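You operate a simulated robot arm through the tools that you are given. There is no shell and no other tool. Be economical: measure what you need, move in short steps, check, and stop when the job is done.

You run a simulated two-armed robot. Do the job below in one go: nothing can be reset, and whatever is moved stays where it is left.

JOB
Take the lid off the sugar tin and lay it down on the counter along the end wall. Then press the igniter button three times. Then put the small white bowl in the inside of the sink. Then put the small green bowl in the inside of the sink. Then put the butter pat on the handled tray. Then take the green jug on the island top and put it away on the top of the plant stand. Then fetch the pastry from the island top and set it on the green cover. Then open the top drawer by the fridge, put the clothes peg from the long worktop in the inside of the top drawer by the fridge, then shut the fridge. Then take the orange cloth and leave it on the top of the tea cabinet. Then take the brown gourd and put it in the copper bowl. Keep to this order. Set down upright: green jug.

The check looks at the end state, three seconds after you hand in, the way a careful person would. Anything else that was tipped, shoved, dropped, spilled or broken makes it a failure. Lids that push on must go on centred and level and be pressed home; caps that screw on are set level and turned clockwise until they are tight. Flat cloth is picked up by pressing the open fingertips on it (5 to 10 N) and closing them slowly along it; thin cloth reads only 2 to 8 mm in the jaws.

ROBOT AND FRAMES
Two 7-joint arms with two-finger parallel grippers on one trunk, on a base that drives. Base frame: it is fixed to the floor where the robot stands at the start and does not move with it; the origin is under the middle of the robot, x ahead of it, y to its left, z up. Lengths are in m, angles in rad, forces in N, time in s.
The left shoulder is at the start at [0.07, 0.177, 0.996], the right one opposite. With the tool pointing down near the work surface each hand reaches from about 0.1 to 0.38 m from the robot's upright axis, wherever it stands, measured 20 degrees to its own side. Places, roughly: brown gourd (9x9x8 cm) [-3.2, 1.3, 0.9]; butter pat [-0.2, 0.6, 0.3]; clothes peg (8x2x1 cm) [-0.5, -1.4, 0.9]; copper bowl (21x20x10 cm) [0, 1.2, 1]; green cover (20x18x2 cm) [-0.2, 1.2, 0.9]; green jug (13x8x13 cm) [-0.9, 0.6, 1]; handled tray (26x45x8 cm) [-2.3, -0.8, 0.2]; igniter button [1, -0.3, 0.8]; inside of the sink [3, 1, 0.7]; inside of the top drawer by the fridge [-0.6, -1.3, 0.6]; orange cloth (11x7x3 cm) [-2.2, -1, 0.9]; pastry (12x7x4 cm) [-0.5, 1, 0.9]; small green bowl (12x12x6 cm) [-0.1, 0.7, 0.3]; small white bowl (12x12x6 cm) [0.2, 0.8, 0.3]; sugar tin [3.25, 0.25, 1]; top drawer by the fridge [-0.6, -1.2, 0.7]; top of the plant stand (31x26 cm) [-2, 3.8, 0.72]; top of the tea cabinet [-3.4, 1.4, 0.9]. Payload 3.43 kg a hand.
The tool frame of a hand sits at the grasp point between the pads (the TCP): z along the fingers, y along the line on which they close. The tips reach 0.03 m beyond it. The gripper opens to 0.094 m. The fingers are 0.028 m wide and 0.01 m thick; the gripper's body (0.05 by 0.096 m) begins 0.055 m behind the TCP.
Orientation is that of the tool frame in the base frame, as a unit quaternion [x, y, z, w]. With the fingers straight down and closing along the base's y, the tool's x points along the base's -x, its y along +y and its z along -z.

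CONTROLS
- The arms move only by the tool nudge_tool. It takes "left_increments", "right_increments" or both (then of equal length, played together; a hand with none holds still); each is a list of rows, each a list of 7 numbers: the turn, a rotation vector about the tool's x, y, z in units of 90 degrees (1.0 is 90 degrees), then the shift along the tool's x, y, z in units of 200 mm (1.0 is 200 mm), then the gripper command, from -1 (shut) to 1 (fully open), values between in proportion. In form: [[rx, ry, rz, dx, dy, dz, claw], ...]. A call has 1 to 20 rows; each row is the pose to reach, as a shift and turn from the pose commanded when the call began, along the tool's axes at that moment. A call with a number of a shift or a turn outside -1 to 1 is refused whole. Rows are played at 5 a second. More than 0.05 m and 0.15 rad between two rows, or a gripper value outside its range, and nothing of the call is played. Where a pose cannot be reached the arm comes as near as it can. A force on the tool above 40 N (or 10 N above the force at the start of the call, whichever is more), or a blocked arm, ends the call early, and 0.2 s more pass. Each finger travels about 0.153 m/s and halts on what it meets, pressing with about 31 N; the grip force reading is that of the motor and also rises with nothing between the fingers. The clock runs only during rows and for 0.2 s after the last one: add rows that repeat a pose to give the fingers time. The reply holds the time, the measured pose of the TCP, the force on the tool along the base axes, the opening and the grip force, in the units named above and with some noise, with the torque about the TCP (base axes, N m) and any sound that the robot's microphone picked up.
- Cameras (640 x 400 px; columns grow to the right, rows downward): "scene" is now at [0.1444, 0.0276, 1.3547]; the picture's right is [0.23, -0.97, 0.00], its down [-0.22, -0.05, -0.97] and it looks along [0.95, 0.22, -0.22] (base axes); focal length 276 px, centre (320, 200). "left" rides on the left gripper at [0.076, -0.014, -0.102] in its tool frame; the picture's right is [0.18, 0.98, 0.00], its down [-0.75, 0.14, -0.64] and it looks along [-0.63, 0.12, 0.77] (tool axes); focal length 243 px, centre (320, 200). "right" rides on the right gripper at [0.076, 0.014, -0.103] in its tool frame; the picture's right is [-0.18, 0.98, 0.00], its down [-0.75, -0.14, -0.64] and it looks along [-0.63, -0.12, 0.77] (tool axes); focal length 243 px, centre (320, 200). There is no depth. A picture from a camera that has moved, and an enlarged one, comes with that camera's place and axes in the base frame and with its lens. The place of the scene camera against the robot may be out by one fixed shift of up to 0.012 m in any direction.
- get_image(camera): a new picture of that camera. It takes no simulated time.
- move_column(by): slides the trunk up (or, below 0, down) by that many m; the arms and the scene camera ride with it, the base frame stays. It gives what a move gives, with no picture.
- base_move(legs): drives the robot by 1 to 6 legs, each [ahead, turn to the left] in m and rad, along the robot's own axes; the way and the turn of a leg run together, so that a leg with both is an arc; at most 1.5 m and 3.142 rad a leg. The arms and the cameras ride along, it lands a little off, and it stops where it bumps. It gives what a move gives.
- head_to(pan, tilt): turns the head with the scene camera to pan (to the left, within 1.501 rad either way) and tilt (down, from -0.506 to 1.204), counted from straight ahead of the robot. It gives what a move gives.
- enlarge(camera, box): a new picture of the part [left, top, right, bottom] of that camera's present view, enlarged. It takes no simulated time.
- close_job(): hands the job in; it is judged then, once.

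Work in short steps. Places have to be worked out from the pictures, the camera data and where the tool is seen: move nearer, look again, correct. Check each grasp and each placing, and mend what went wrong. You have 525 turns and 318 pictures in all, those below and enlarged ones among them. Open the grippers and draw the arms clear of the work before you hand the job in, unless the task says otherwise; then end with one line.

The tools are called after "Emit:" as a command line: name --argument value ..., lists and objects as JSON in quotes. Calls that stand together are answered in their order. nudge_tool: Moves the arms, as the interface text tells. Its arguments: {"type":"object","properties":{"left_increments":{"type":"array","items":{"type":"array","items":{"type":"number"}}},"right_increments":{"type":"array","items":{"type":"array","items":{"type":"number"}}}},"required":[]} The other tools are called the same way: move_column (by) slides the trunk up or down; base_move (legs) drives the base; head_to (pan, tilt) turns the head that bears the scene camera; get_image (camera) takes a picture; enlarge (camera, box) takes an enlarged picture of a part of a camera's view; close_job () hands the job in.

At the start:

```text
time_s: 0.0
left_ee_pos: [0.5356, 0.2734, 1.2005]
left_tcp_rot: [0.0, 1.0, 0.0, 0.0]
left_contact_force: [0.6, 0.5, -0.3]
left_moment: [0.02, -0.02, -0.02]
left_grip_width: 0.0942
left_gripper_force: 0.1
right_ee_pos: [0.5703, -0.1389, 1.1187]
right_tcp_rot: [-0.001, 1.0, 0.0, 0.0]
right_contact_force: [0.5, -0.1, 0.2]
right_moment: [-0.02, -0.02, 0.02]
right_grip_width: 0.094
right_gripper_force: 0.2
trunk travel left (down, up): [-0.576, 0.264]
robot x, y, heading: [0.0024, -0.0017, -0.0]
head pan, tilt: [0.229, 0.225]
```

scene: 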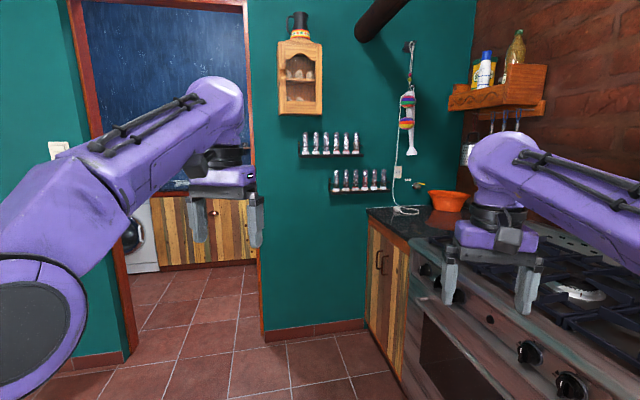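
right: 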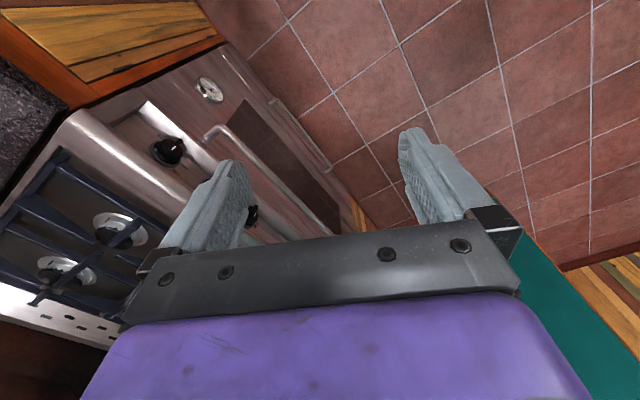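
left: 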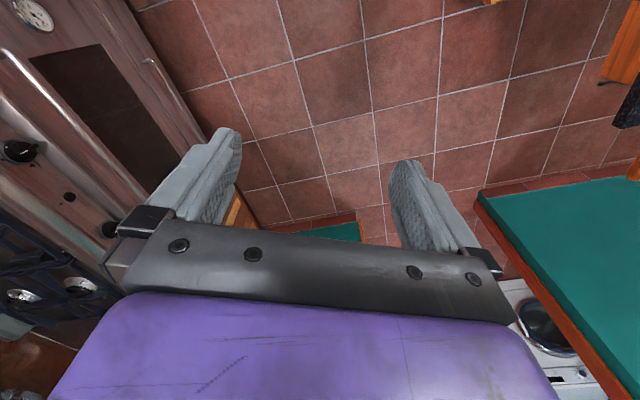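

I'll look around first with the head to learn the layout.

Emit:
head_to --pan 0.9 --tilt 0.4

Emit:
get_image --camera "scene"

Emit:
head_to --pan -0.7 --tilt 0.4

Emit:
get_image --camera "scene"

Emit:
head_to --pan 0.1 --tilt 0.5

Emit:
get_image --camera "scene"

```text
time_s: 1.1
left_ee_pos: [0.5374, 0.2741, 1.1995]
left_tcp_rot: [0.0, 1.0, 0.0, 0.0]
left_contact_force: [-0.6, 0.0, 0.4]
left_moment: [0.0, -0.02, -0.01]
left_grip_width: 0.0942
left_gripper_force: 0.1
right_ee_pos: [0.5698, -0.1394, 1.1188]
right_tcp_rot: [0.0, 1.0, 0.0, 0.0]
right_contact_force: [0.3, 0.6, -0.1]
right_moment: [0.01, -0.03, 0.0]
right_grip_width: 0.0939
right_gripper_force: 0.0
trunk travel left (down, up): [-0.576, 0.264]
robot x, y, heading: [-0.0002, -0.0021, 0.003]
head pan, tilt: [0.901, 0.4]
```

```text
314 pictures are left
camera scene: at [0.1111, 0.079, 1.3384], right [0.78, -0.62, 0.0], down [-0.24, -0.3, -0.92], along [0.57, 0.72, -0.39], focal length 276 px, centre (320, 200)
```

scene: 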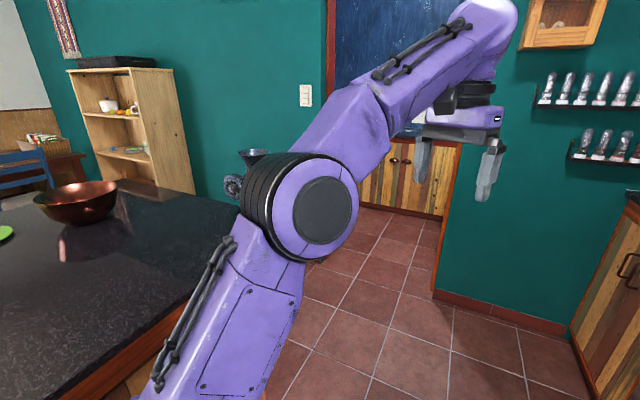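

```text
time_s: 2.7
left_ee_pos: [0.5354, 0.2734, 1.199]
left_tcp_rot: [0.0, 1.0, 0.0, 0.0]
left_contact_force: [-0.4, -0.7, -0.7]
left_moment: [-0.01, 0.0, 0.01]
left_grip_width: 0.0939
left_gripper_force: 0.1
right_ee_pos: [0.5698, -0.1393, 1.1195]
right_tcp_rot: [-0.001, 1.0, 0.001, 0.0]
right_contact_force: [0.5, -0.4, -0.1]
right_moment: [0.02, 0.04, 0.0]
right_grip_width: 0.0942
right_gripper_force: 0.2
trunk travel left (down, up): [-0.576, 0.264]
robot x, y, heading: [0.0002, -0.0004, -0.003]
head pan, tilt: [-0.7, 0.4]
```

```text
313 pictures are left
camera scene: at [0.1244, -0.0531, 1.3384], right [-0.64, -0.77, 0.0], down [-0.3, 0.25, -0.92], along [0.7, -0.59, -0.39], focal length 276 px, centre (320, 200)
```

scene: 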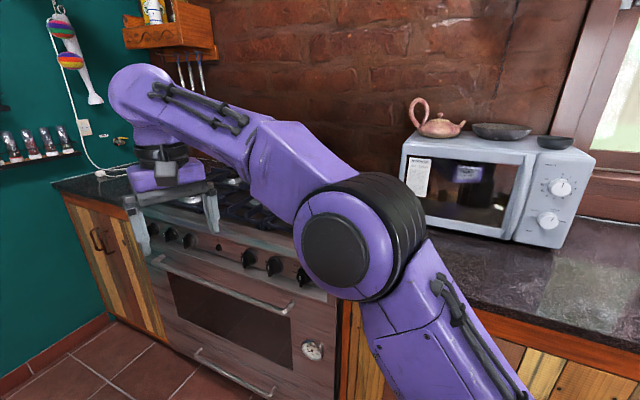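

```text
time_s: 3.9
left_ee_pos: [0.5361, 0.2738, 1.1999]
left_tcp_rot: [0.0, 1.0, 0.0, 0.0]
left_contact_force: [0.5, 0.2, 0.8]
left_moment: [-0.02, -0.04, -0.01]
left_grip_width: 0.0941
left_gripper_force: 0.1
right_ee_pos: [0.5703, -0.1391, 1.1214]
right_tcp_rot: [-0.001, 1.0, 0.0, -0.001]
right_contact_force: [0.7, 0.3, 0.1]
right_moment: [0.0, 0.02, -0.01]
right_grip_width: 0.0943
right_gripper_force: 0.1
trunk travel left (down, up): [-0.576, 0.264]
robot x, y, heading: [-0.0003, 0.004, 0.001]
head pan, tilt: [0.099, 0.499]
```

```text
312 pictures are left
camera scene: at [0.1441, 0.0154, 1.3293], right [0.1, -1.0, 0.0], down [-0.48, -0.05, -0.88], along [0.87, 0.09, -0.48], focal length 276 px, centre (320, 200)
```

scene: 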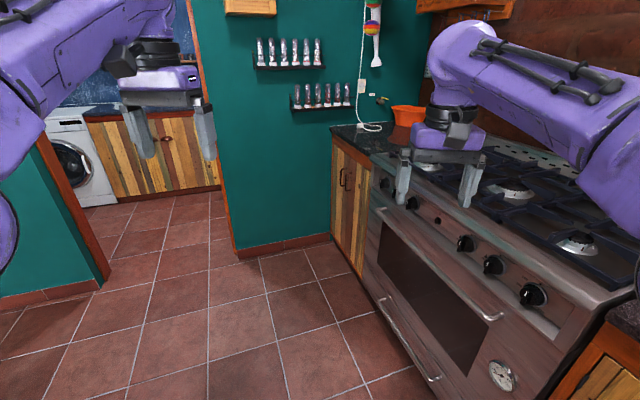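

The room looks turned relative to base frame (doorway ahead-left, stove ahead-right). I pull both hands in closer so they clear the view and the doorway.

Emit:
nudge_tool --left_increments '[[0, 0, 0, 0.2, 0, 0.1, 1], [0, 0, 0, 0.4, 0, 0.2, 1], [0, 0, 0, 0.6, 0, 0.3, 1], [0, 0, 0, 0.8, 0, 0.4, 1], [0, 0, 0, 1, 0, 0.5, 1], [0, 0, 0, 1, 0, 0.7, 1], [0, 0, 0, 1, 0, 0.9, 1]]' --right_increments '[[0, 0, 0, 0.2, 0, 0.1, 1], [0, 0, 0, 0.4, 0, 0.2, 1], [0, 0, 0, 0.6, 0, 0.3, 1], [0, 0, 0, 0.8, 0, 0.4, 1], [0, 0, 0, 1, 0, 0.5, 1], [0, 0, 0, 1, 0, 0.6, 1], [0, 0, 0, 1, 0, 0.6, 1]]'

Emit:
head_to --pan 0.6 --tilt 0.3

Emit:
get_image --camera "scene"

```text
time_s: 5.5
left_ee_pos: [0.3386, 0.2731, 1.0188]
left_tcp_rot: [0.0, 1.0, -0.001, 0.002]
left_contact_force: [-0.5, -0.7, 0.5]
left_moment: [-0.01, -0.01, 0.02]
left_grip_width: 0.0937
left_gripper_force: 0.0
right_ee_pos: [0.3669, -0.1377, 1.0013]
right_tcp_rot: [0.001, 1.0, 0.0, 0.001]
right_contact_force: [0.2, 0.3, 0.8]
right_moment: [0.02, 0.03, -0.01]
right_grip_width: 0.0938
right_gripper_force: 0.0
trunk travel left (down, up): [-0.576, 0.264]
robot x, y, heading: [0.0028, 0.0018, 0.0]
head pan, tilt: [0.099, 0.499]
```

```text
time_s: 6.4
left_ee_pos: [0.3373, 0.2721, 1.0194]
left_tcp_rot: [0.0, 1.0, 0.0, 0.0]
left_contact_force: [-0.2, 0.4, 0.3]
left_moment: [0.01, -0.01, 0.0]
left_grip_width: 0.0939
left_gripper_force: 0.0
right_ee_pos: [0.3692, -0.1377, 1.0007]
right_tcp_rot: [0.0, 1.0, 0.0, -0.001]
right_contact_force: [-0.5, 0.2, 0.9]
right_moment: [-0.02, 0.03, 0.0]
right_grip_width: 0.0938
right_gripper_force: 0.1
trunk travel left (down, up): [-0.576, 0.264]
robot x, y, heading: [-0.001, 0.0014, 0.003]
head pan, tilt: [0.6, 0.3]
```

```text
311 pictures are left
camera scene: at [0.1305, 0.0592, 1.3476], right [0.56, -0.83, 0.0], down [-0.24, -0.17, -0.96], along [0.79, 0.54, -0.3], focal length 276 px, centre (320, 200)
```

scene: 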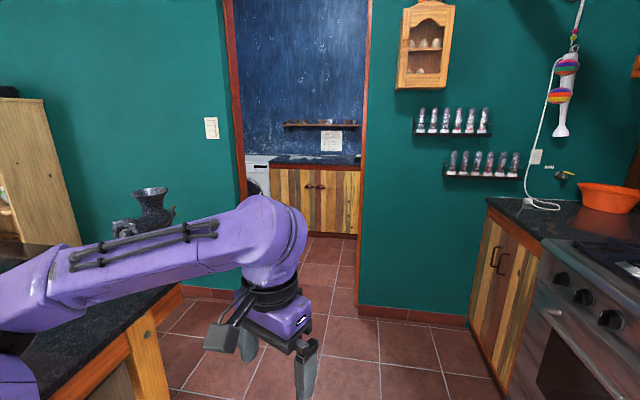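

The doorway spans about (1.68,0.78)–(1.34,1.53), normal heading ≈0.42 rad. I check how wide the arms stick out before passing.

Emit:
head_to --pan 1.3 --tilt 0.8

Emit:
get_image --camera "scene"

Emit:
get_image --camera "left"

```text
time_s: 7.5
left_ee_pos: [0.3382, 0.2722, 1.0199]
left_tcp_rot: [0.0, 1.0, -0.001, 0.0]
left_contact_force: [0.0, -0.7, -0.2]
left_moment: [-0.01, 0.01, -0.02]
left_grip_width: 0.094
left_gripper_force: 0.1
right_ee_pos: [0.3694, -0.137, 1.0002]
right_tcp_rot: [0.001, 1.0, 0.0, 0.0]
right_contact_force: [0.1, -0.5, -0.1]
right_moment: [-0.02, 0.01, 0.01]
right_grip_width: 0.0941
right_gripper_force: 0.0
trunk travel left (down, up): [-0.576, 0.264]
robot x, y, heading: [0.0007, -0.0002, -0.001]
head pan, tilt: [1.3, 0.799]
```

```text
310 pictures are left
camera scene: at [0.0751, 0.0843, 1.3034], right [0.96, -0.27, 0.0], down [-0.19, -0.69, -0.7], along [0.19, 0.67, -0.72], focal length 276 px, centre (320, 200)
```

scene: 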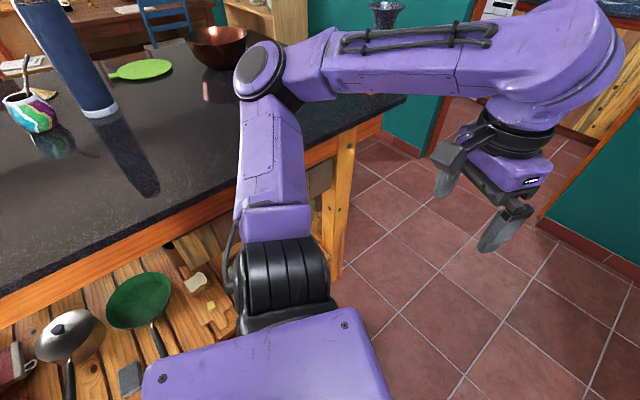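

```text
309 pictures are left
camera left: at [0.2627, 0.2587, 1.1215], right [-0.18, 0.98, 0.0], down [0.75, 0.14, 0.64], along [0.63, 0.12, -0.77], focal length 243 px, centre (320, 200)
```

left: 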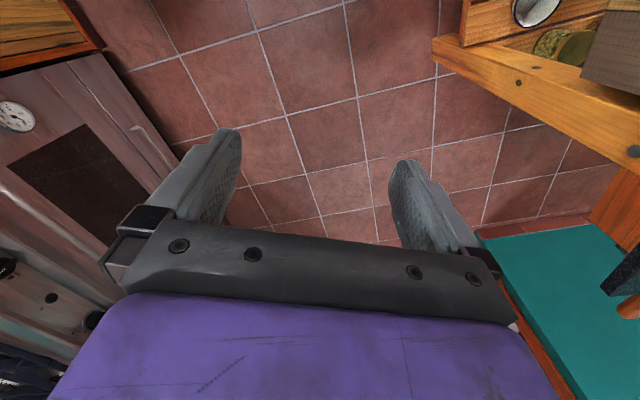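

Room axes are rotated ≈0.42 rad; the island's near edge lies close to the door's centre line, so I go along the corridor and then sidestep. First raise the trunk so elbows clear things on the island, turn parallel to the corridor and look.

Emit:
move_column --by 0.2

Emit:
base_move --legs '[[0, 0.42], [0.5, 0]]'

Emit:
head_to --pan 0.3 --tilt 0.5

Emit:
get_image --camera "scene"

```text
time_s: 9.6
left_ee_pos: [0.3387, 0.2717, 1.2188]
left_tcp_rot: [0.0, 1.0, 0.0, 0.0]
left_contact_force: [-0.1, 0.9, 0.1]
left_moment: [0.02, 0.02, 0.0]
left_grip_width: 0.0939
left_gripper_force: 0.1
right_ee_pos: [0.3681, -0.1377, 1.2002]
right_tcp_rot: [0.0, 1.0, 0.0, 0.001]
right_contact_force: [0.2, 0.0, 0.5]
right_moment: [-0.01, 0.02, 0.04]
right_grip_width: 0.0942
right_gripper_force: 0.0
trunk travel left (down, up): [-0.776, 0.064]
robot x, y, heading: [0.0005, -0.003, -0.002]
head pan, tilt: [1.3, 0.799]
```

```text
time_s: 13.8
left_ee_pos: [0.6569, 0.5916, 1.2194]
left_tcp_rot: [-0.209, 0.978, 0.0, 0.002]
left_contact_force: [-0.2, 0.1, -0.1]
left_moment: [0.0, 0.0, -0.01]
left_grip_width: 0.0941
left_gripper_force: 0.2
right_ee_pos: [0.8517, 0.2286, 1.2003]
right_tcp_rot: [-0.208, 0.978, 0.0, 0.001]
right_contact_force: [-0.1, 0.7, 0.3]
right_moment: [-0.03, 0.02, -0.02]
right_grip_width: 0.094
right_gripper_force: 0.0
trunk travel left (down, up): [-0.776, 0.064]
robot x, y, heading: [0.4584, 0.2024, 0.417]
head pan, tilt: [1.3, 0.799]
```

```text
time_s: 15.1
left_ee_pos: [0.656, 0.5915, 1.2185]
left_tcp_rot: [-0.208, 0.978, 0.0, 0.0]
left_contact_force: [0.0, 0.1, -0.4]
left_moment: [0.02, 0.01, 0.0]
left_grip_width: 0.0941
left_gripper_force: 0.1
right_ee_pos: [0.851, 0.2294, 1.1996]
right_tcp_rot: [-0.208, 0.978, 0.0, 0.0]
right_contact_force: [-0.4, 0.8, -0.1]
right_moment: [-0.02, -0.01, -0.03]
right_grip_width: 0.0939
right_gripper_force: 0.1
trunk travel left (down, up): [-0.776, 0.064]
robot x, y, heading: [0.4584, 0.2051, 0.419]
head pan, tilt: [0.3, 0.499]
```

```text
308 pictures are left
camera scene: at [0.5758, 0.2922, 1.5292], right [0.66, -0.75, 0.0], down [-0.36, -0.32, -0.88], along [0.66, 0.58, -0.48], focal length 276 px, centre (320, 200)
```

scene: 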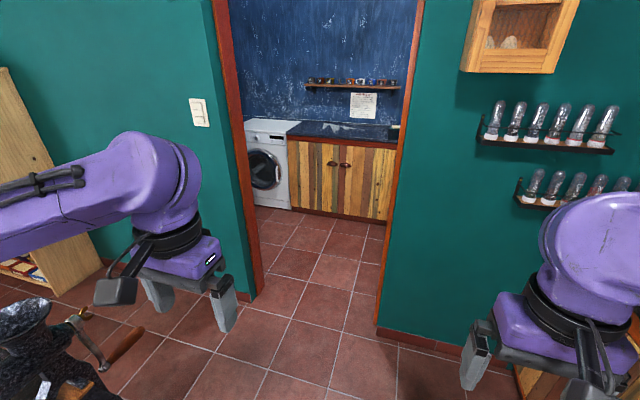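

Door jambs now at (1.315,1.518) and (1.674,0.785); door-normal heading ≈0.45. I drive on 0.7 m, sidestep 0.43 m left, and face the door.

Emit:
base_move --legs '[[0.7, 0], [0, 1.57], [0.44, 0], [0, -1.54]]'

Emit:
head_to --pan 0.0 --tilt 0.5

Emit:
get_image --camera "scene"

```text
time_s: 21.6
left_ee_pos: [0.8363, 1.0406, 1.1509]
left_tcp_rot: [-0.699, 0.715, -0.001, -0.007]
left_contact_force: [-5.7, -3.4, -5.3]
left_moment: [0.22, -0.36, 0.05]
left_grip_width: 0.0941
left_gripper_force: 0.0
right_ee_pos: [1.2405, 1.0468, 1.0909]
right_tcp_rot: [0.738, -0.671, 0.074, 0.006]
right_contact_force: [1.4, -2.0, -4.9]
right_moment: [0.13, 0.13, -0.06]
right_grip_width: 0.0939
right_gripper_force: 0.2
trunk travel left (down, up): [-0.776, 0.064]
robot x, y, heading: [1.0881, 0.4833, 1.57]
head pan, tilt: [0.3, 0.499]
stopped in leg 2: the robot was blocked; the commanded pose is now the measured one
```

```text
time_s: 22.4
left_ee_pos: [0.7925, 0.9405, 1.1934]
left_tcp_rot: [0.729, -0.684, -0.017, -0.012]
left_contact_force: [2.8, 4.9, 0.9]
left_moment: [-0.33, 0.16, 0.06]
left_grip_width: 0.094
left_gripper_force: 0.1
right_ee_pos: [1.2016, 0.9917, 1.1634]
right_tcp_rot: [0.711, -0.702, -0.03, -0.016]
right_contact_force: [0.8, -0.2, -1.3]
right_moment: [0.06, 0.06, 0.04]
right_grip_width: 0.094
right_gripper_force: 0.0
trunk travel left (down, up): [-0.776, 0.064]
robot x, y, heading: [1.0937, 0.475, 1.55]
head pan, tilt: [0.0, 0.499]
```

```text
307 pictures are left
camera scene: at [1.0853, 0.7033, 1.5282], right [1.0, -0.01, 0.01], down [0.0, -0.52, -0.85], along [0.02, 0.85, -0.52], focal length 276 px, centre (320, 200)
```

scene: 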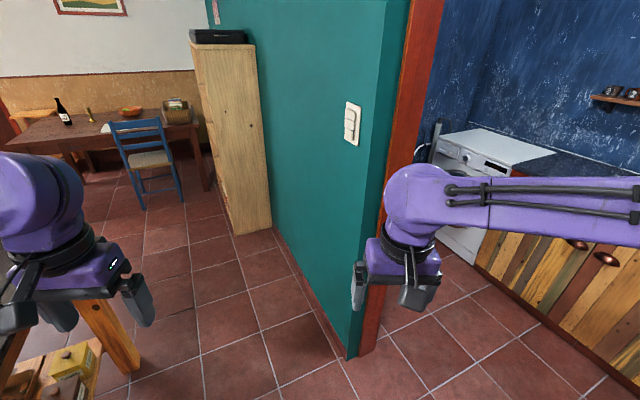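

The turn was blocked, probably by the right elbow near the door frame. I look at the right arm.

Emit:
head_to --pan -1.2 --tilt 0.5

Emit:
get_image --camera "scene"

Emit:
head_to --pan 1.2 --tilt 0.6

Emit:
get_image --camera "scene"

```text
time_s: 23.8
left_ee_pos: [0.8171, 0.9479, 1.2081]
left_tcp_rot: [0.731, -0.681, -0.025, -0.039]
left_contact_force: [0.3, 1.8, 0.1]
left_moment: [-0.12, 0.03, 0.02]
left_grip_width: 0.094
left_gripper_force: 0.0
right_ee_pos: [1.2287, 0.9766, 1.1595]
right_tcp_rot: [0.717, -0.697, -0.009, -0.023]
right_contact_force: [0.5, -0.3, 0.0]
right_moment: [-0.04, 0.01, 0.04]
right_grip_width: 0.0939
right_gripper_force: 0.0
trunk travel left (down, up): [-0.776, 0.064]
robot x, y, heading: [1.0984, 0.4822, 1.572]
head pan, tilt: [-1.201, 0.499]
```

```text
306 pictures are left
camera scene: at [1.1776, 0.6377, 1.5311], right [0.37, -0.93, 0.04], down [-0.44, -0.21, -0.87], along [0.82, 0.3, -0.49], focal length 276 px, centre (320, 200)
```

scene: 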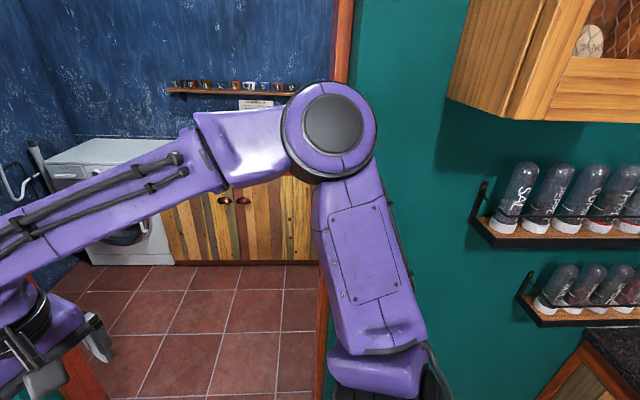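

```text
time_s: 26.0
left_ee_pos: [0.8356, 0.9483, 1.2032]
left_tcp_rot: [-0.701, 0.712, 0.034, 0.021]
left_contact_force: [-0.5, 1.0, -0.8]
left_moment: [-0.08, 0.0, 0.0]
left_grip_width: 0.0939
left_gripper_force: 0.0
right_ee_pos: [1.2362, 0.9602, 1.1406]
right_tcp_rot: [0.744, -0.667, 0.04, -0.022]
right_contact_force: [0.6, 0.3, 0.5]
right_moment: [-0.07, -0.01, -0.02]
right_grip_width: 0.0943
right_gripper_force: 0.0
trunk travel left (down, up): [-0.776, 0.064]
robot x, y, heading: [1.0971, 0.4845, 1.575]
head pan, tilt: [1.201, 0.6]
```

```text
305 pictures are left
camera scene: at [1.0147, 0.5799, 1.5196], right [0.36, 0.93, -0.01], down [0.53, -0.21, -0.82], along [-0.77, 0.29, -0.57], focal length 276 px, centre (320, 200)
```

scene: 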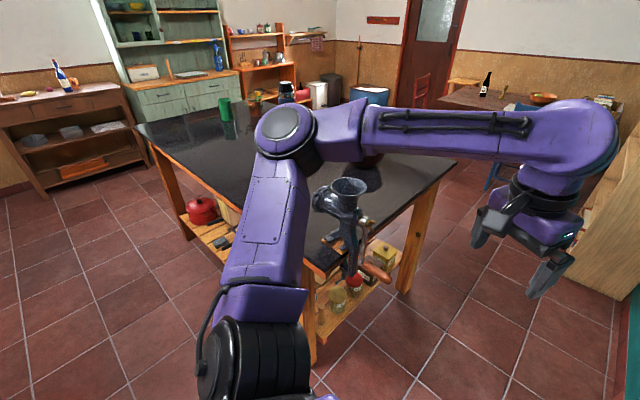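

Elbows stick out ~0.5 m with hands drawn in, so I stretch both arms forward and inward to narrow the robot.

Emit:
nudge_tool --left_increments '[[0, 0, 0, -0.15, -0.1, 0.05, 1], [0, 0, 0, -0.3, -0.2, 0.1, 1], [0, 0, 0, -0.45, -0.3, 0.15, 1], [0, 0, 0, -0.6, -0.4, 0.2, 1], [0, 0, 0, -0.75, -0.5, 0.25, 1], [0, 0, 0, -0.9, -0.6, 0.25, 1], [0, 0, 0, -1, -0.7, 0.25, 1]]' --right_increments '[[0, 0, 0, -0.15, 0, 0, 1], [0, 0, 0, -0.3, 0, 0, 1], [0, 0, 0, -0.45, 0, 0, 1], [0, 0, 0, -0.6, 0, 0, 1], [0, 0, 0, -0.75, 0, 0, 1], [0, 0, 0, -0.9, 0, 0, 1], [0, 0, 0, -1, 0, 0, 1]]'

Emit:
get_image --camera "scene"

```text
time_s: 27.6
left_ee_pos: [0.9833, 1.1441, 1.1701]
left_tcp_rot: [-0.701, 0.712, 0.035, 0.022]
left_contact_force: [-0.1, 0.2, -0.7]
left_moment: [0.02, 0.03, 0.02]
left_grip_width: 0.0938
left_gripper_force: 0.1
right_ee_pos: [1.2199, 1.1511, 1.1339]
right_tcp_rot: [0.744, -0.666, 0.038, -0.023]
right_contact_force: [-0.2, 0.1, -0.1]
right_moment: [-0.01, -0.01, -0.01]
right_grip_width: 0.094
right_gripper_force: 0.0
right hand out of reach, approached as far as the arm can: row 7
trunk travel left (down, up): [-0.776, 0.064]
robot x, y, heading: [1.0944, 0.4851, 1.57]
head pan, tilt: [1.201, 0.6]
```

```text
304 pictures are left
camera scene: at [1.0175, 0.5751, 1.5201], right [0.36, 0.93, 0.0], down [0.53, -0.21, -0.83], along [-0.77, 0.3, -0.56], focal length 276 px, centre (320, 200)
```

scene: 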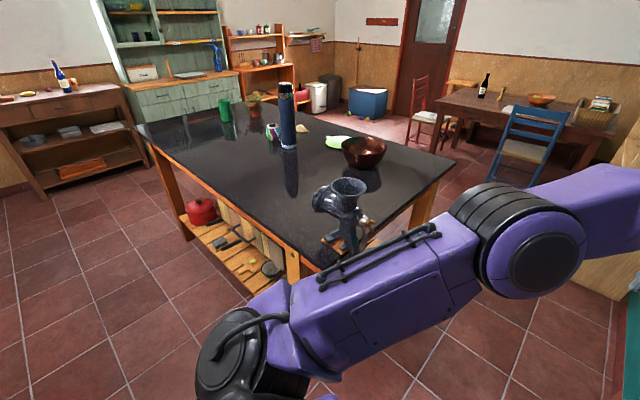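

Arms are now narrow. I sidestep in heading ≈2.1 by 0.43 m and then turn to face the doorway.

Emit:
base_move --legs '[[0, 0.54], [0.43, 0]]'

Emit:
base_move --legs '[[0, -1.66]]'

Emit:
head_to --pan 0 --tilt 0.5

Emit:
get_image --camera "scene"

```text
time_s: 28.7
left_ee_pos: [0.8863, 1.1216, 1.1705]
left_tcp_rot: [0.751, -0.659, -0.037, -0.02]
left_contact_force: [0.4, -0.1, 0.0]
left_moment: [0.0, -0.02, 0.01]
left_grip_width: 0.0945
left_gripper_force: 0.1
right_ee_pos: [1.1211, 1.1605, 1.139]
right_tcp_rot: [0.79, -0.611, 0.036, -0.029]
right_contact_force: [-0.1, 0.3, 0.5]
right_moment: [-0.03, -0.01, 0.0]
right_grip_width: 0.0939
right_gripper_force: 0.1
trunk travel left (down, up): [-0.776, 0.064]
robot x, y, heading: [1.0969, 0.4843, 1.719]
head pan, tilt: [1.201, 0.6]
stopped in leg 1: the robot was blocked; the commanded pose is now the measured one
```

```text
time_s: 31.6
left_ee_pos: [1.5078, 0.994, 1.168]
left_tcp_rot: [-0.339, 0.94, 0.023, 0.038]
left_contact_force: [-1.0, 0.4, 0.5]
left_moment: [-0.03, 0.03, 0.02]
left_grip_width: 0.0939
left_gripper_force: 0.0
right_ee_pos: [1.6638, 0.8554, 1.1375]
right_tcp_rot: [-0.415, 0.909, -0.029, 0.005]
right_contact_force: [-28.5, 22.3, -10.0]
right_moment: [0.36, 0.27, -0.62]
right_grip_width: 0.0735
right_gripper_force: 0.1
trunk travel left (down, up): [-0.776, 0.064]
robot x, y, heading: [1.0945, 0.4838, 0.733]
head pan, tilt: [1.201, 0.6]
stopped in leg 1: the force on the tool passed its limit (the readings are from after the stop); the commanded pose is now the measured one
```

```text
time_s: 33.0
left_ee_pos: [1.5049, 0.9805, 1.1663]
left_tcp_rot: [-0.339, 0.94, 0.024, 0.041]
left_contact_force: [-1.0, -0.5, 0.4]
left_moment: [-0.02, 0.02, 0.05]
left_grip_width: 0.094
left_gripper_force: 0.1
right_ee_pos: [1.6678, 0.8569, 1.1372]
right_tcp_rot: [-0.414, 0.91, -0.019, 0.004]
right_contact_force: [-41.7, 67.9, 10.7]
right_moment: [-2.2, -1.48, -0.32]
right_grip_width: 0.071
right_gripper_force: 0.1
trunk travel left (down, up): [-0.776, 0.064]
robot x, y, heading: [1.0923, 0.4862, 0.74]
head pan, tilt: [0.0, 0.499]
```

```text
303 pictures are left
camera scene: at [1.1246, 0.6757, 1.5317], right [0.67, -0.73, 0.08], down [-0.31, -0.38, -0.87], along [0.67, 0.57, -0.48], focal length 276 px, centre (320, 200)
```

scene: 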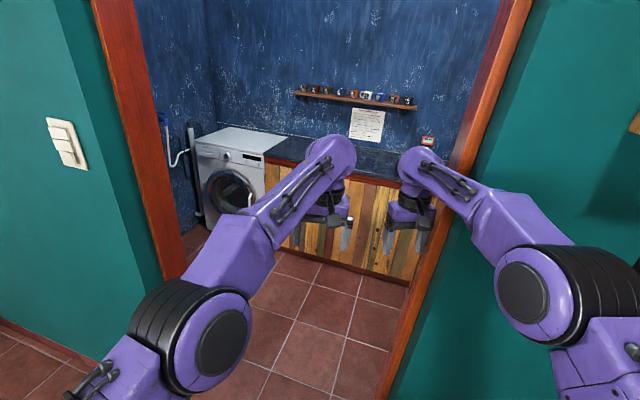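

The right hand met the right jamb and presses on it. I turn back left to relieve it, then look down to find what the base/arms hit.

Emit:
base_move --legs '[[0, 0.3]]'

Emit:
head_to --pan 0.9 --tilt 1.2

Emit:
get_image --camera "scene"

Emit:
head_to --pan -0.9 --tilt 1.2

Emit:
get_image --camera "scene"

```text
time_s: 33.7
left_ee_pos: [1.2637, 1.0237, 0.7674]
left_tcp_rot: [-0.633, 0.715, -0.155, -0.253]
left_contact_force: [0.0, 1.5, 2.3]
left_moment: [0.05, 0.04, 0.15]
left_grip_width: 0.0938
left_gripper_force: 0.1
right_ee_pos: [1.7285, 0.9718, 1.1061]
right_tcp_rot: [-0.509, 0.861, -0.002, -0.012]
right_contact_force: [-5.0, 3.8, -0.2]
right_moment: [-0.25, -0.51, 0.02]
right_grip_width: 0.0939
right_gripper_force: 0.0
trunk travel left (down, up): [-0.776, 0.064]
robot x, y, heading: [1.1571, 0.5951, 1.218]
head pan, tilt: [0.0, 0.499]
stopped in leg 1: the robot was blocked; the commanded pose is now the measured one
```

```text
time_s: 34.9
left_ee_pos: [1.3582, 1.1958, 0.8584]
left_tcp_rot: [-0.524, 0.796, -0.018, -0.303]
left_contact_force: [-50.5, -5.7, -27.6]
left_moment: [0.31, -1.29, 0.94]
left_grip_width: 0.094
left_gripper_force: 0.0
right_ee_pos: [1.8773, 0.9942, 1.0605]
right_tcp_rot: [-0.491, 0.869, -0.053, -0.01]
right_contact_force: [1.0, -3.7, 0.5]
right_moment: [0.23, 0.06, 0.03]
right_grip_width: 0.0939
right_gripper_force: 0.0
trunk travel left (down, up): [-0.776, 0.064]
robot x, y, heading: [1.1605, 0.6054, 1.233]
head pan, tilt: [0.901, 1.201]
```

```text
302 pictures are left
camera scene: at [1.1799, 0.8848, 1.4734], right [0.85, 0.53, -0.08], down [0.49, -0.83, -0.27], along [-0.21, 0.19, -0.96], focal length 276 px, centre (320, 200)
```

scene: 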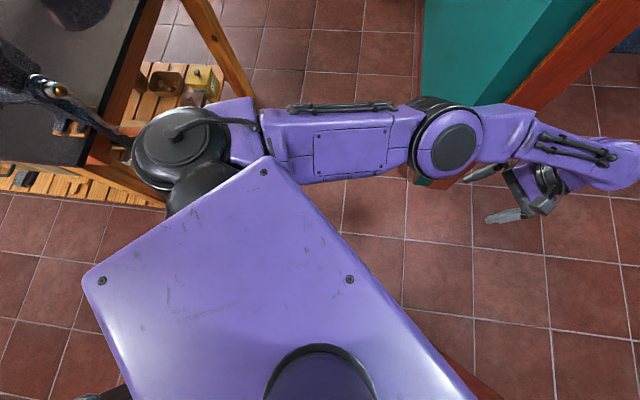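

```text
time_s: 36.7
left_ee_pos: [1.3532, 1.1913, 0.8494]
left_tcp_rot: [-0.524, 0.792, -0.022, -0.314]
left_contact_force: [45.3, 5.4, 4.9]
left_moment: [-0.65, 1.74, -0.78]
left_grip_width: 0.0941
left_gripper_force: 0.1
right_ee_pos: [1.8795, 0.9983, 1.057]
right_tcp_rot: [-0.495, 0.868, -0.05, -0.012]
right_contact_force: [-2.1, 2.8, 0.1]
right_moment: [-0.27, -0.17, 0.01]
right_grip_width: 0.094
right_gripper_force: 0.1
trunk travel left (down, up): [-0.776, 0.064]
robot x, y, heading: [1.1601, 0.6074, 1.244]
head pan, tilt: [-0.901, 1.201]
```

```text
301 pictures are left
camera scene: at [1.266, 0.8582, 1.4747], right [0.34, -0.93, 0.11], down [-0.88, -0.36, -0.3], along [0.32, 0.01, -0.95], focal length 276 px, centre (320, 200)
```

scene: 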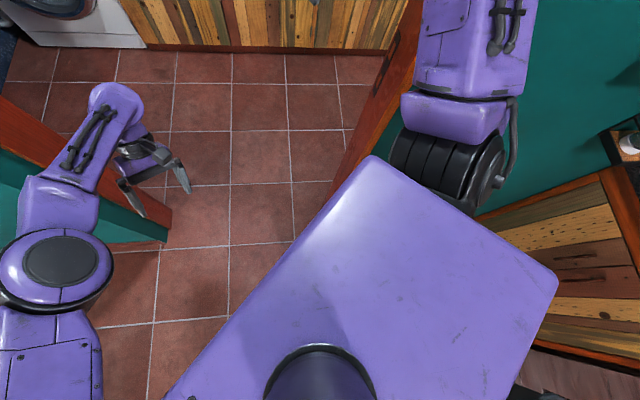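

The robot is wedged at an angle with the arms in the doorway. I back straight out along the present heading.

Emit:
base_move --legs '[[-0.3, 0]]'

Emit:
get_image --camera "scene"

```text
time_s: 37.5
left_ee_pos: [1.1793, 1.062, 0.6893]
left_tcp_rot: [-0.476, 0.687, -0.013, -0.548]
left_contact_force: [-52.5, -26.6, -40.4]
left_moment: [-0.11, 1.81, -1.29]
left_grip_width: 0.0942
left_gripper_force: 0.1
right_ee_pos: [1.8956, 0.9232, 1.0944]
right_tcp_rot: [-0.546, 0.822, -0.153, 0.058]
right_contact_force: [-2.0, 7.9, -0.4]
right_moment: [-0.58, -0.11, -0.14]
right_grip_width: 0.0939
right_gripper_force: 0.0
trunk travel left (down, up): [-0.776, 0.064]
robot x, y, heading: [1.1581, 0.6315, 1.387]
head pan, tilt: [-0.901, 1.201]
stopped in leg 1: the robot was blocked; the commanded pose is now the measured one
```

```text
300 pictures are left
camera scene: at [1.2474, 0.9134, 1.4724], right [0.47, -0.88, 0.11], down [-0.83, -0.48, -0.28], along [0.3, 0.04, -0.95], focal length 276 px, centre (320, 200)
```

scene: 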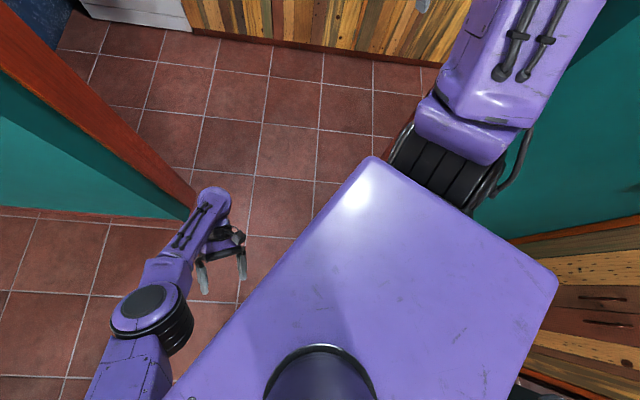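

The right gripper is hooked behind the jamb and the left wrist leans on the wall corner. I slide the right hand to its left and draw the left hand back.

Emit:
nudge_tool --left_increments '[[0, 0, 0, 0, 0, 0.1, 1], [0, 0, 0, 0, 0, 0.2, 1], [0, 0, 0, 0, 0, 0.3, 1], [0, 0, 0, 0, 0, 0.4, 1], [0, 0, 0, 0, 0, 0.4, 1], [0, 0, 0, 0, 0, 0.4, 1]]' --right_increments '[[0, 0, 0, 0, 0.2, 0, 1], [0, 0, 0, 0, 0.4, 0, 1], [0, 0, 0, 0, 0.6, 0, 1], [0, 0, 0, 0, 0.8, 0, 1], [0, 0, 0, 0, 1, 0, 1], [0, 0, 0, 0, 1, 0, 1]]'

Emit:
get_image --camera "scene"

```text
time_s: 37.8
left_ee_pos: [1.0382, 1.165, 0.7097]
left_tcp_rot: [0.537, -0.577, -0.113, 0.605]
left_contact_force: [-30.7, 5.8, -17.5]
left_moment: [-0.67, 0.47, 1.92]
left_grip_width: 0.094
left_gripper_force: 0.1
right_ee_pos: [1.873, 0.8279, 1.0718]
right_tcp_rot: [-0.53, 0.83, -0.172, 0.029]
right_contact_force: [4.9, -2.1, 0.1]
right_moment: [0.15, 0.31, -0.06]
right_grip_width: 0.094
right_gripper_force: 0.0
trunk travel left (down, up): [-0.776, 0.064]
robot x, y, heading: [1.1621, 0.6503, 1.437]
head pan, tilt: [-0.901, 1.201]
stopped in row 1 (left hand): the arm was blocked; the commanded pose is now the measured one
```

```text
299 pictures are left
camera scene: at [1.2554, 0.9144, 1.4743], right [0.52, -0.85, 0.09], down [-0.81, -0.52, -0.28], along [0.29, 0.07, -0.96], focal length 276 px, centre (320, 200)
```

scene: 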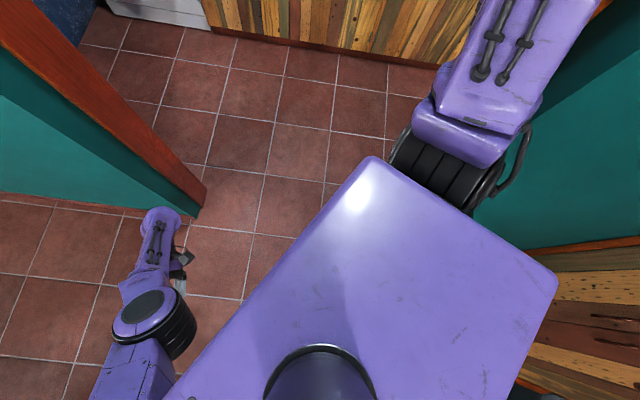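

I move only the right hand, parallel to the wall toward the doorway's middle.

Emit:
nudge_tool --right_increments '[[0, 0, 0, -0.1, 0.12, 0, 1], [0, 0, 0, -0.2, 0.24, 0, 1], [0, 0, 0, -0.3, 0.36, 0, 1], [0, 0, 0, -0.4, 0.48, 0, 1], [0, 0, 0, -0.5, 0.6, 0, 1], [0, 0, 0, -0.5, 0.6, 0, 1]]'

Emit:
head_to --pan -0.7 --tilt 0.7

Emit:
get_image --camera "scene"

```text
time_s: 38.1
left_ee_pos: [1.0648, 1.2026, 0.6971]
left_tcp_rot: [0.621, -0.547, -0.214, 0.519]
left_contact_force: [-16.4, 17.0, -9.0]
left_moment: [-0.77, 0.08, 1.54]
left_grip_width: 0.0941
left_gripper_force: 0.0
right_ee_pos: [1.8628, 0.8218, 1.0477]
right_tcp_rot: [-0.571, 0.797, -0.194, 0.013]
right_contact_force: [53.6, 7.1, 19.2]
right_moment: [-2.42, 9.05, 2.05]
right_grip_width: 0.0941
right_gripper_force: 0.1
trunk travel left (down, up): [-0.776, 0.064]
robot x, y, heading: [1.1667, 0.65, 1.493]
head pan, tilt: [-0.901, 1.201]
stopped in row 1 (left hand): the arm was blocked; the commanded pose is now the measured one
```

```text
time_s: 39.0
left_ee_pos: [1.1005, 1.1764, 0.67]
left_tcp_rot: [-0.543, 0.626, 0.111, -0.548]
left_contact_force: [1.6, -0.3, 0.4]
left_moment: [0.03, 0.06, -0.14]
left_grip_width: 0.0942
left_gripper_force: 0.1
right_ee_pos: [1.8685, 0.8172, 1.0585]
right_tcp_rot: [-0.565, 0.802, -0.193, 0.028]
right_contact_force: [106.0, 94.5, 21.5]
right_moment: [-11.91, 13.58, -3.79]
right_grip_width: 0.0941
right_gripper_force: 0.1
trunk travel left (down, up): [-0.776, 0.064]
robot x, y, heading: [1.2367, 0.6589, 1.48]
head pan, tilt: [-0.7, 0.7]
```

```text
298 pictures are left
camera scene: at [1.3501, 0.9694, 1.5039], right [0.7, -0.71, 0.07], down [-0.48, -0.55, -0.68], along [0.52, 0.45, -0.73], focal length 276 px, centre (320, 200)
```

scene: 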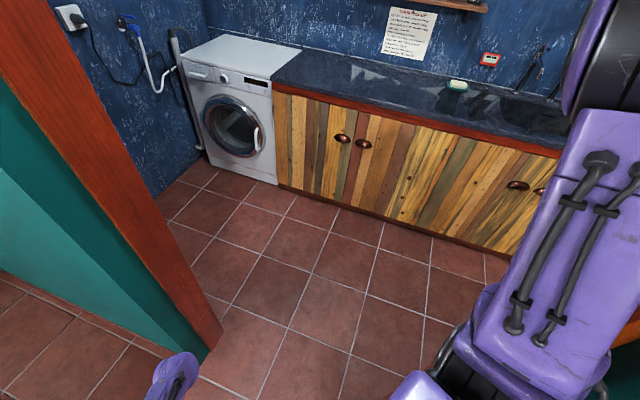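

The left hand is free now; the right one still presses hard. I look at the right arm and its hand camera.

Emit:
get_image --camera "right"

Emit:
head_to --pan -1.3 --tilt 0.4

Emit:
get_image --camera "scene"

```text
297 pictures are left
camera right: at [1.8023, 0.7806, 1.1616], right [-0.81, 0.45, -0.37], down [0.23, 0.83, 0.51], along [0.53, 0.33, -0.78], focal length 243 px, centre (320, 200)
```

right: 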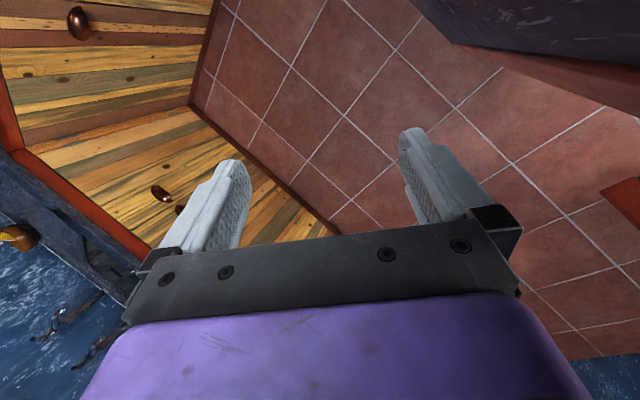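

```text
time_s: 40.0
left_ee_pos: [1.182, 1.1781, 0.6725]
left_tcp_rot: [-0.501, 0.65, 0.149, -0.551]
left_contact_force: [2.0, -1.0, -0.6]
left_moment: [-0.04, 0.07, -0.06]
left_grip_width: 0.0938
left_gripper_force: 0.0
right_ee_pos: [1.877, 0.8182, 1.0628]
right_tcp_rot: [-0.548, 0.812, -0.195, 0.054]
right_contact_force: [61.6, 76.2, -29.5]
right_moment: [-6.58, 3.58, -4.7]
right_grip_width: 0.0941
right_gripper_force: 0.1
trunk travel left (down, up): [-0.776, 0.064]
robot x, y, heading: [1.2893, 0.6397, 1.418]
head pan, tilt: [-1.3, 0.4]
```

```text
296 pictures are left
camera scene: at [1.4461, 0.9112, 1.5324], right [0.12, -0.98, 0.13], down [-0.42, -0.17, -0.89], along [0.9, 0.05, -0.43], focal length 276 px, centre (320, 200)
```

scene: 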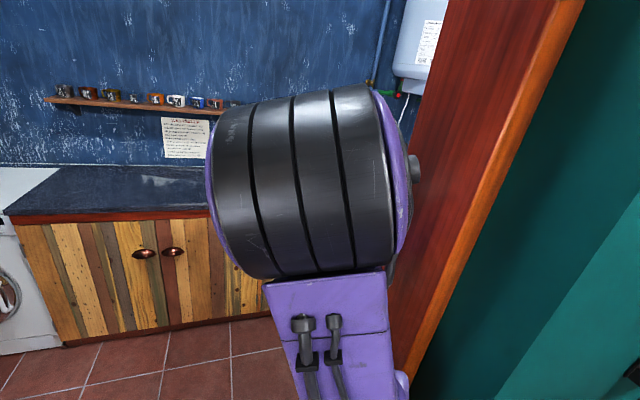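

The wall's back face pushes the right hand into the room; so I move it first away from the wall (+u), then toward the doorway's middle (+v).

Emit:
nudge_tool --right_increments '[[0, 0, 0, -0.1, -0.09, 0.02, 1], [0, 0, 0, -0.2, -0.18, 0.04, 1], [0, 0, 0, -0.3, -0.26, 0.07, 1], [0, 0, 0, -0.42, -0.14, 0, 1], [0, 0, 0, -0.54, -0.02, -0.06, 1], [0, 0, 0, -0.66, 0.1, -0.13, 1], [0, 0, 0, -0.79, 0.24, -0.2, 1]]'

Emit:
get_image --camera "scene"

```text
time_s: 40.4
left_ee_pos: [1.1615, 1.2176, 0.679]
left_tcp_rot: [-0.472, 0.685, 0.209, -0.513]
left_contact_force: [27.4, 23.7, 21.7]
left_moment: [-0.28, -0.76, 1.29]
left_grip_width: 0.094
left_gripper_force: 0.0
right_ee_pos: [1.8776, 0.8055, 1.0845]
right_tcp_rot: [-0.614, 0.755, -0.225, 0.044]
right_contact_force: [171.2, -10.3, 40.9]
right_moment: [-1.26, 22.77, 10.06]
right_grip_width: 0.094
right_gripper_force: 0.2
trunk travel left (down, up): [-0.776, 0.064]
robot x, y, heading: [1.2966, 0.6314, 1.455]
head pan, tilt: [-1.3, 0.4]
stopped in row 1 (left hand): the arm was blocked; the commanded pose is now the measured one
```

```text
295 pictures are left
camera scene: at [1.4313, 0.9169, 1.5352], right [0.16, -0.98, 0.14], down [-0.41, -0.19, -0.89], along [0.9, 0.09, -0.43], focal length 276 px, centre (320, 200)
```

scene: 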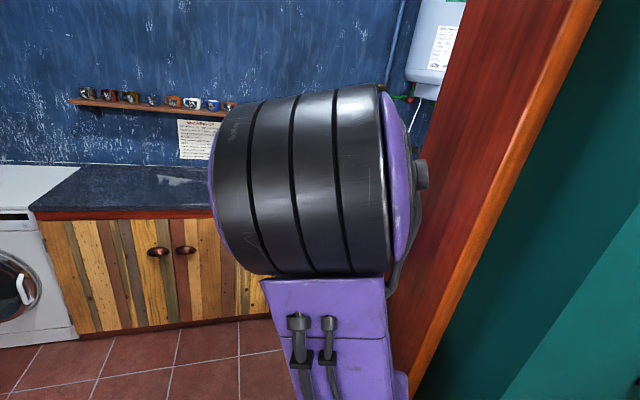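

Left hand now contacts something; I look through its camera and from the head.

Emit:
get_image --camera "left"

Emit:
head_to --pan 0.3 --tilt 0.8

Emit:
get_image --camera "scene"

```text
294 pictures are left
camera left: at [1.2586, 1.1656, 0.7456], right [-0.43, 0.3, 0.85], down [0.54, 0.84, -0.03], along [-0.73, 0.45, -0.52], focal length 243 px, centre (320, 200)
```

left: 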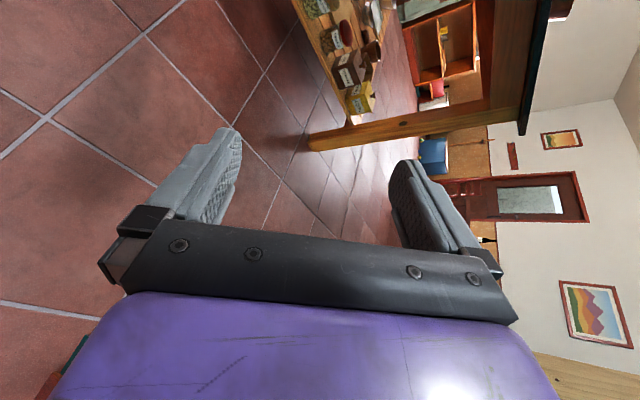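

```text
time_s: 42.0
left_ee_pos: [1.2208, 1.234, 0.6826]
left_tcp_rot: [-0.461, 0.698, 0.225, -0.5]
left_contact_force: [-1.0, 0.7, 1.0]
left_moment: [0.02, -0.02, 0.0]
left_grip_width: 0.0942
left_gripper_force: 0.0
right_ee_pos: [1.8974, 0.7843, 1.0729]
right_tcp_rot: [-0.566, 0.797, -0.208, 0.038]
right_contact_force: [-0.8, 0.4, 0.4]
right_moment: [-0.01, 0.0, -0.02]
right_grip_width: 0.0938
right_gripper_force: 0.1
trunk travel left (down, up): [-0.776, 0.064]
robot x, y, heading: [1.3225, 0.6431, 1.403]
head pan, tilt: [0.3, 0.799]
```

```text
293 pictures are left
camera scene: at [1.3603, 0.9796, 1.4929], right [0.99, 0.13, -0.04], down [0.08, -0.8, -0.59], along [-0.11, 0.59, -0.8], focal length 276 px, centre (320, 200)
```

scene: 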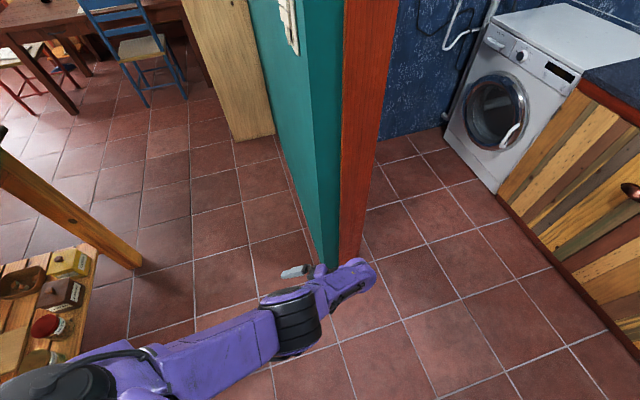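

Forces are zero now. I first draw the left hand off the wall corner and bring it back to fingers-down, in small steps.

Emit:
nudge_tool --left_increments '[[0.03, -0.02, 0, 0.15, 0.04, 0.06, 1], [0.1, -0.06, 0, 0.3, 0.08, 0.12, 1], [0.17, -0.11, 0, 0.45, 0.12, 0.18, 1], [0.24, -0.15, 0, 0.6, 0.16, 0.24, 1], [0.31, -0.195, 0, 0.75, 0.2, 0.3, 1], [0.38, -0.24, 0, 0.85, 0.24, 0.36, 1], [0.45, -0.285, 0, 0.93, 0.24, 0.36, 1], [0.52, -0.33, 0, 0.93, 0.24, 0.36, 1], [0.58, -0.365, 0, 0.93, 0.24, 0.36, 1], [0.626, -0.395, 0, 0.93, 0.24, 0.36, 1]]'

Emit:
get_image --camera "scene"

```text
time_s: 42.4
left_ee_pos: [1.218, 1.2952, 0.7405]
left_tcp_rot: [-0.537, 0.661, 0.295, -0.433]
left_contact_force: [15.3, 34.9, 61.0]
left_moment: [-0.95, -3.72, 2.52]
left_grip_width: 0.0941
left_gripper_force: 0.1
left hand out of reach, approached as far as the arm can: row 1
right_ee_pos: [1.8841, 0.7774, 1.0631]
right_tcp_rot: [-0.61, 0.764, -0.21, 0.019]
right_contact_force: [70.3, 105.6, 1.6]
right_moment: [-12.32, 8.4, -5.49]
right_grip_width: 0.094
right_gripper_force: 0.0
trunk travel left (down, up): [-0.776, 0.064]
robot x, y, heading: [1.328, 0.6616, 1.499]
head pan, tilt: [0.3, 0.799]
stopped in row 1 (left hand): the arm was blocked; the commanded pose is now the measured one
```

```text
292 pictures are left
camera scene: at [1.3339, 0.9838, 1.4989], right [0.97, 0.22, -0.04], down [0.15, -0.78, -0.61], along [-0.17, 0.58, -0.79], focal length 276 px, centre (320, 200)
```

scene: 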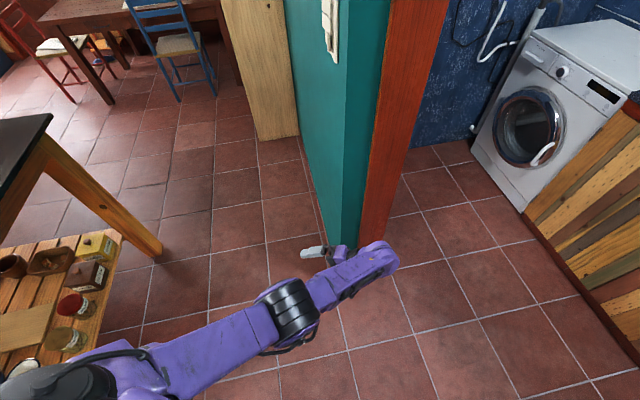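

Left gripper straddles the wall corner; its tool x-axis points straight back at the robot, so I pull it along +x.

Emit:
nudge_tool --left_increments '[[0, 0, 0, 0.24, 0, 0, 1], [0, 0, 0, 0.48, 0, 0, 1], [0, 0, 0, 0.72, 0, 0, 1], [0, 0, 0, 0.96, 0, 0, 1], [0, 0, 0, 0.96, 0, 0, 1]]'

Emit:
get_image --camera "scene"

```text
time_s: 42.7
left_ee_pos: [1.1364, 1.1185, 0.6336]
left_tcp_rot: [-0.447, 0.639, 0.199, -0.593]
left_contact_force: [-4.4, 1.6, -3.8]
left_moment: [-0.05, 0.1, 0.21]
left_grip_width: 0.0941
left_gripper_force: 0.1
left hand out of reach, approached as far as the arm can: row 1
right_ee_pos: [1.9127, 0.6855, 1.0587]
right_tcp_rot: [-0.621, 0.736, -0.266, -0.039]
right_contact_force: [65.5, 94.1, 6.1]
right_moment: [-12.52, 9.12, -5.96]
right_grip_width: 0.094
right_gripper_force: 0.2
trunk travel left (down, up): [-0.776, 0.064]
robot x, y, heading: [1.3264, 0.6633, 1.513]
head pan, tilt: [0.3, 0.799]
stopped in row 1 (left hand): the arm was blocked; the commanded pose is now the measured one
```

```text
291 pictures are left
camera scene: at [1.3485, 1.0001, 1.4937], right [0.97, 0.23, -0.06], down [0.15, -0.79, -0.6], along [-0.18, 0.57, -0.8], focal length 276 px, centre (320, 200)
```

scene: 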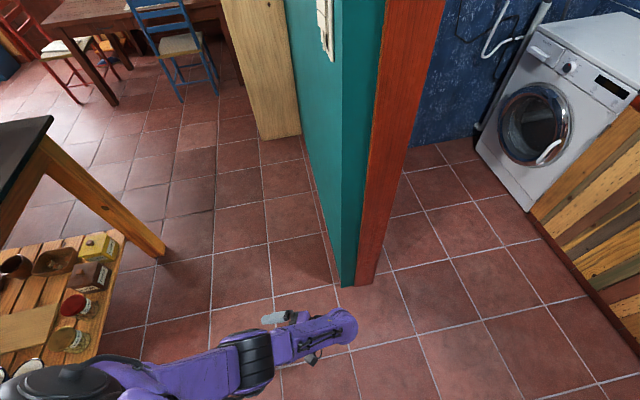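

The left hand is free. I raise it and turn it back toward fingers-down in front of the robot.

Emit:
nudge_tool --left_increments '[[0.035, -0.026, 0, 0.07, 0.085, -0.015, 1], [0.07, -0.05, 0, 0.14, 0.17, -0.03, 1], [0.105, -0.077, 0, 0.21, 0.255, -0.045, 1], [0.14, -0.1, 0, 0.29, 0.34, -0.06, 1], [0.17, -0.13, 0, 0.36, 0.425, -0.075, 1], [0.21, -0.15, 0, 0.43, 0.51, -0.09, 1], [0.24, -0.18, 0, 0.5, 0.6, -0.1, 1], [0.28, -0.205, 0, 0.58, 0.68, -0.12, 1], [0.31, -0.23, 0, 0.65, 0.77, -0.13, 1], [0.346, -0.256, 0, 0.72, 0.85, -0.15, 1]]'

Emit:
get_image --camera "scene"

```text
time_s: 43.0
left_ee_pos: [1.1769, 1.0724, 0.6131]
left_tcp_rot: [-0.479, 0.652, 0.221, -0.544]
left_contact_force: [4.7, -8.9, 1.4]
left_moment: [0.19, 0.0, -0.75]
left_grip_width: 0.094
left_gripper_force: 0.1
left hand out of reach, approached as far as the arm can: row 1
right_ee_pos: [1.9347, 0.6059, 1.091]
right_tcp_rot: [-0.664, 0.665, -0.329, -0.097]
right_contact_force: [42.9, 16.9, 27.4]
right_moment: [-2.77, 7.92, -0.56]
right_grip_width: 0.0941
right_gripper_force: 0.1
trunk travel left (down, up): [-0.776, 0.064]
robot x, y, heading: [1.3221, 0.6663, 1.517]
head pan, tilt: [0.3, 0.799]
stopped in row 1 (left hand): the arm was blocked; the commanded pose is now the measured one
```

```text
290 pictures are left
camera scene: at [1.3391, 0.9923, 1.4961], right [0.97, 0.24, -0.05], down [0.16, -0.78, -0.6], along [-0.18, 0.58, -0.8], focal length 276 px, centre (320, 200)
```

scene: 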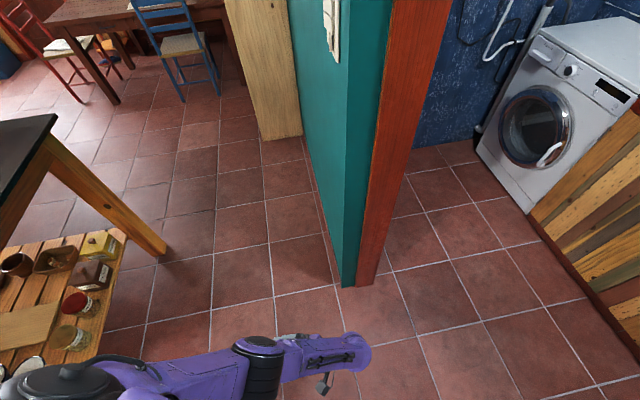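

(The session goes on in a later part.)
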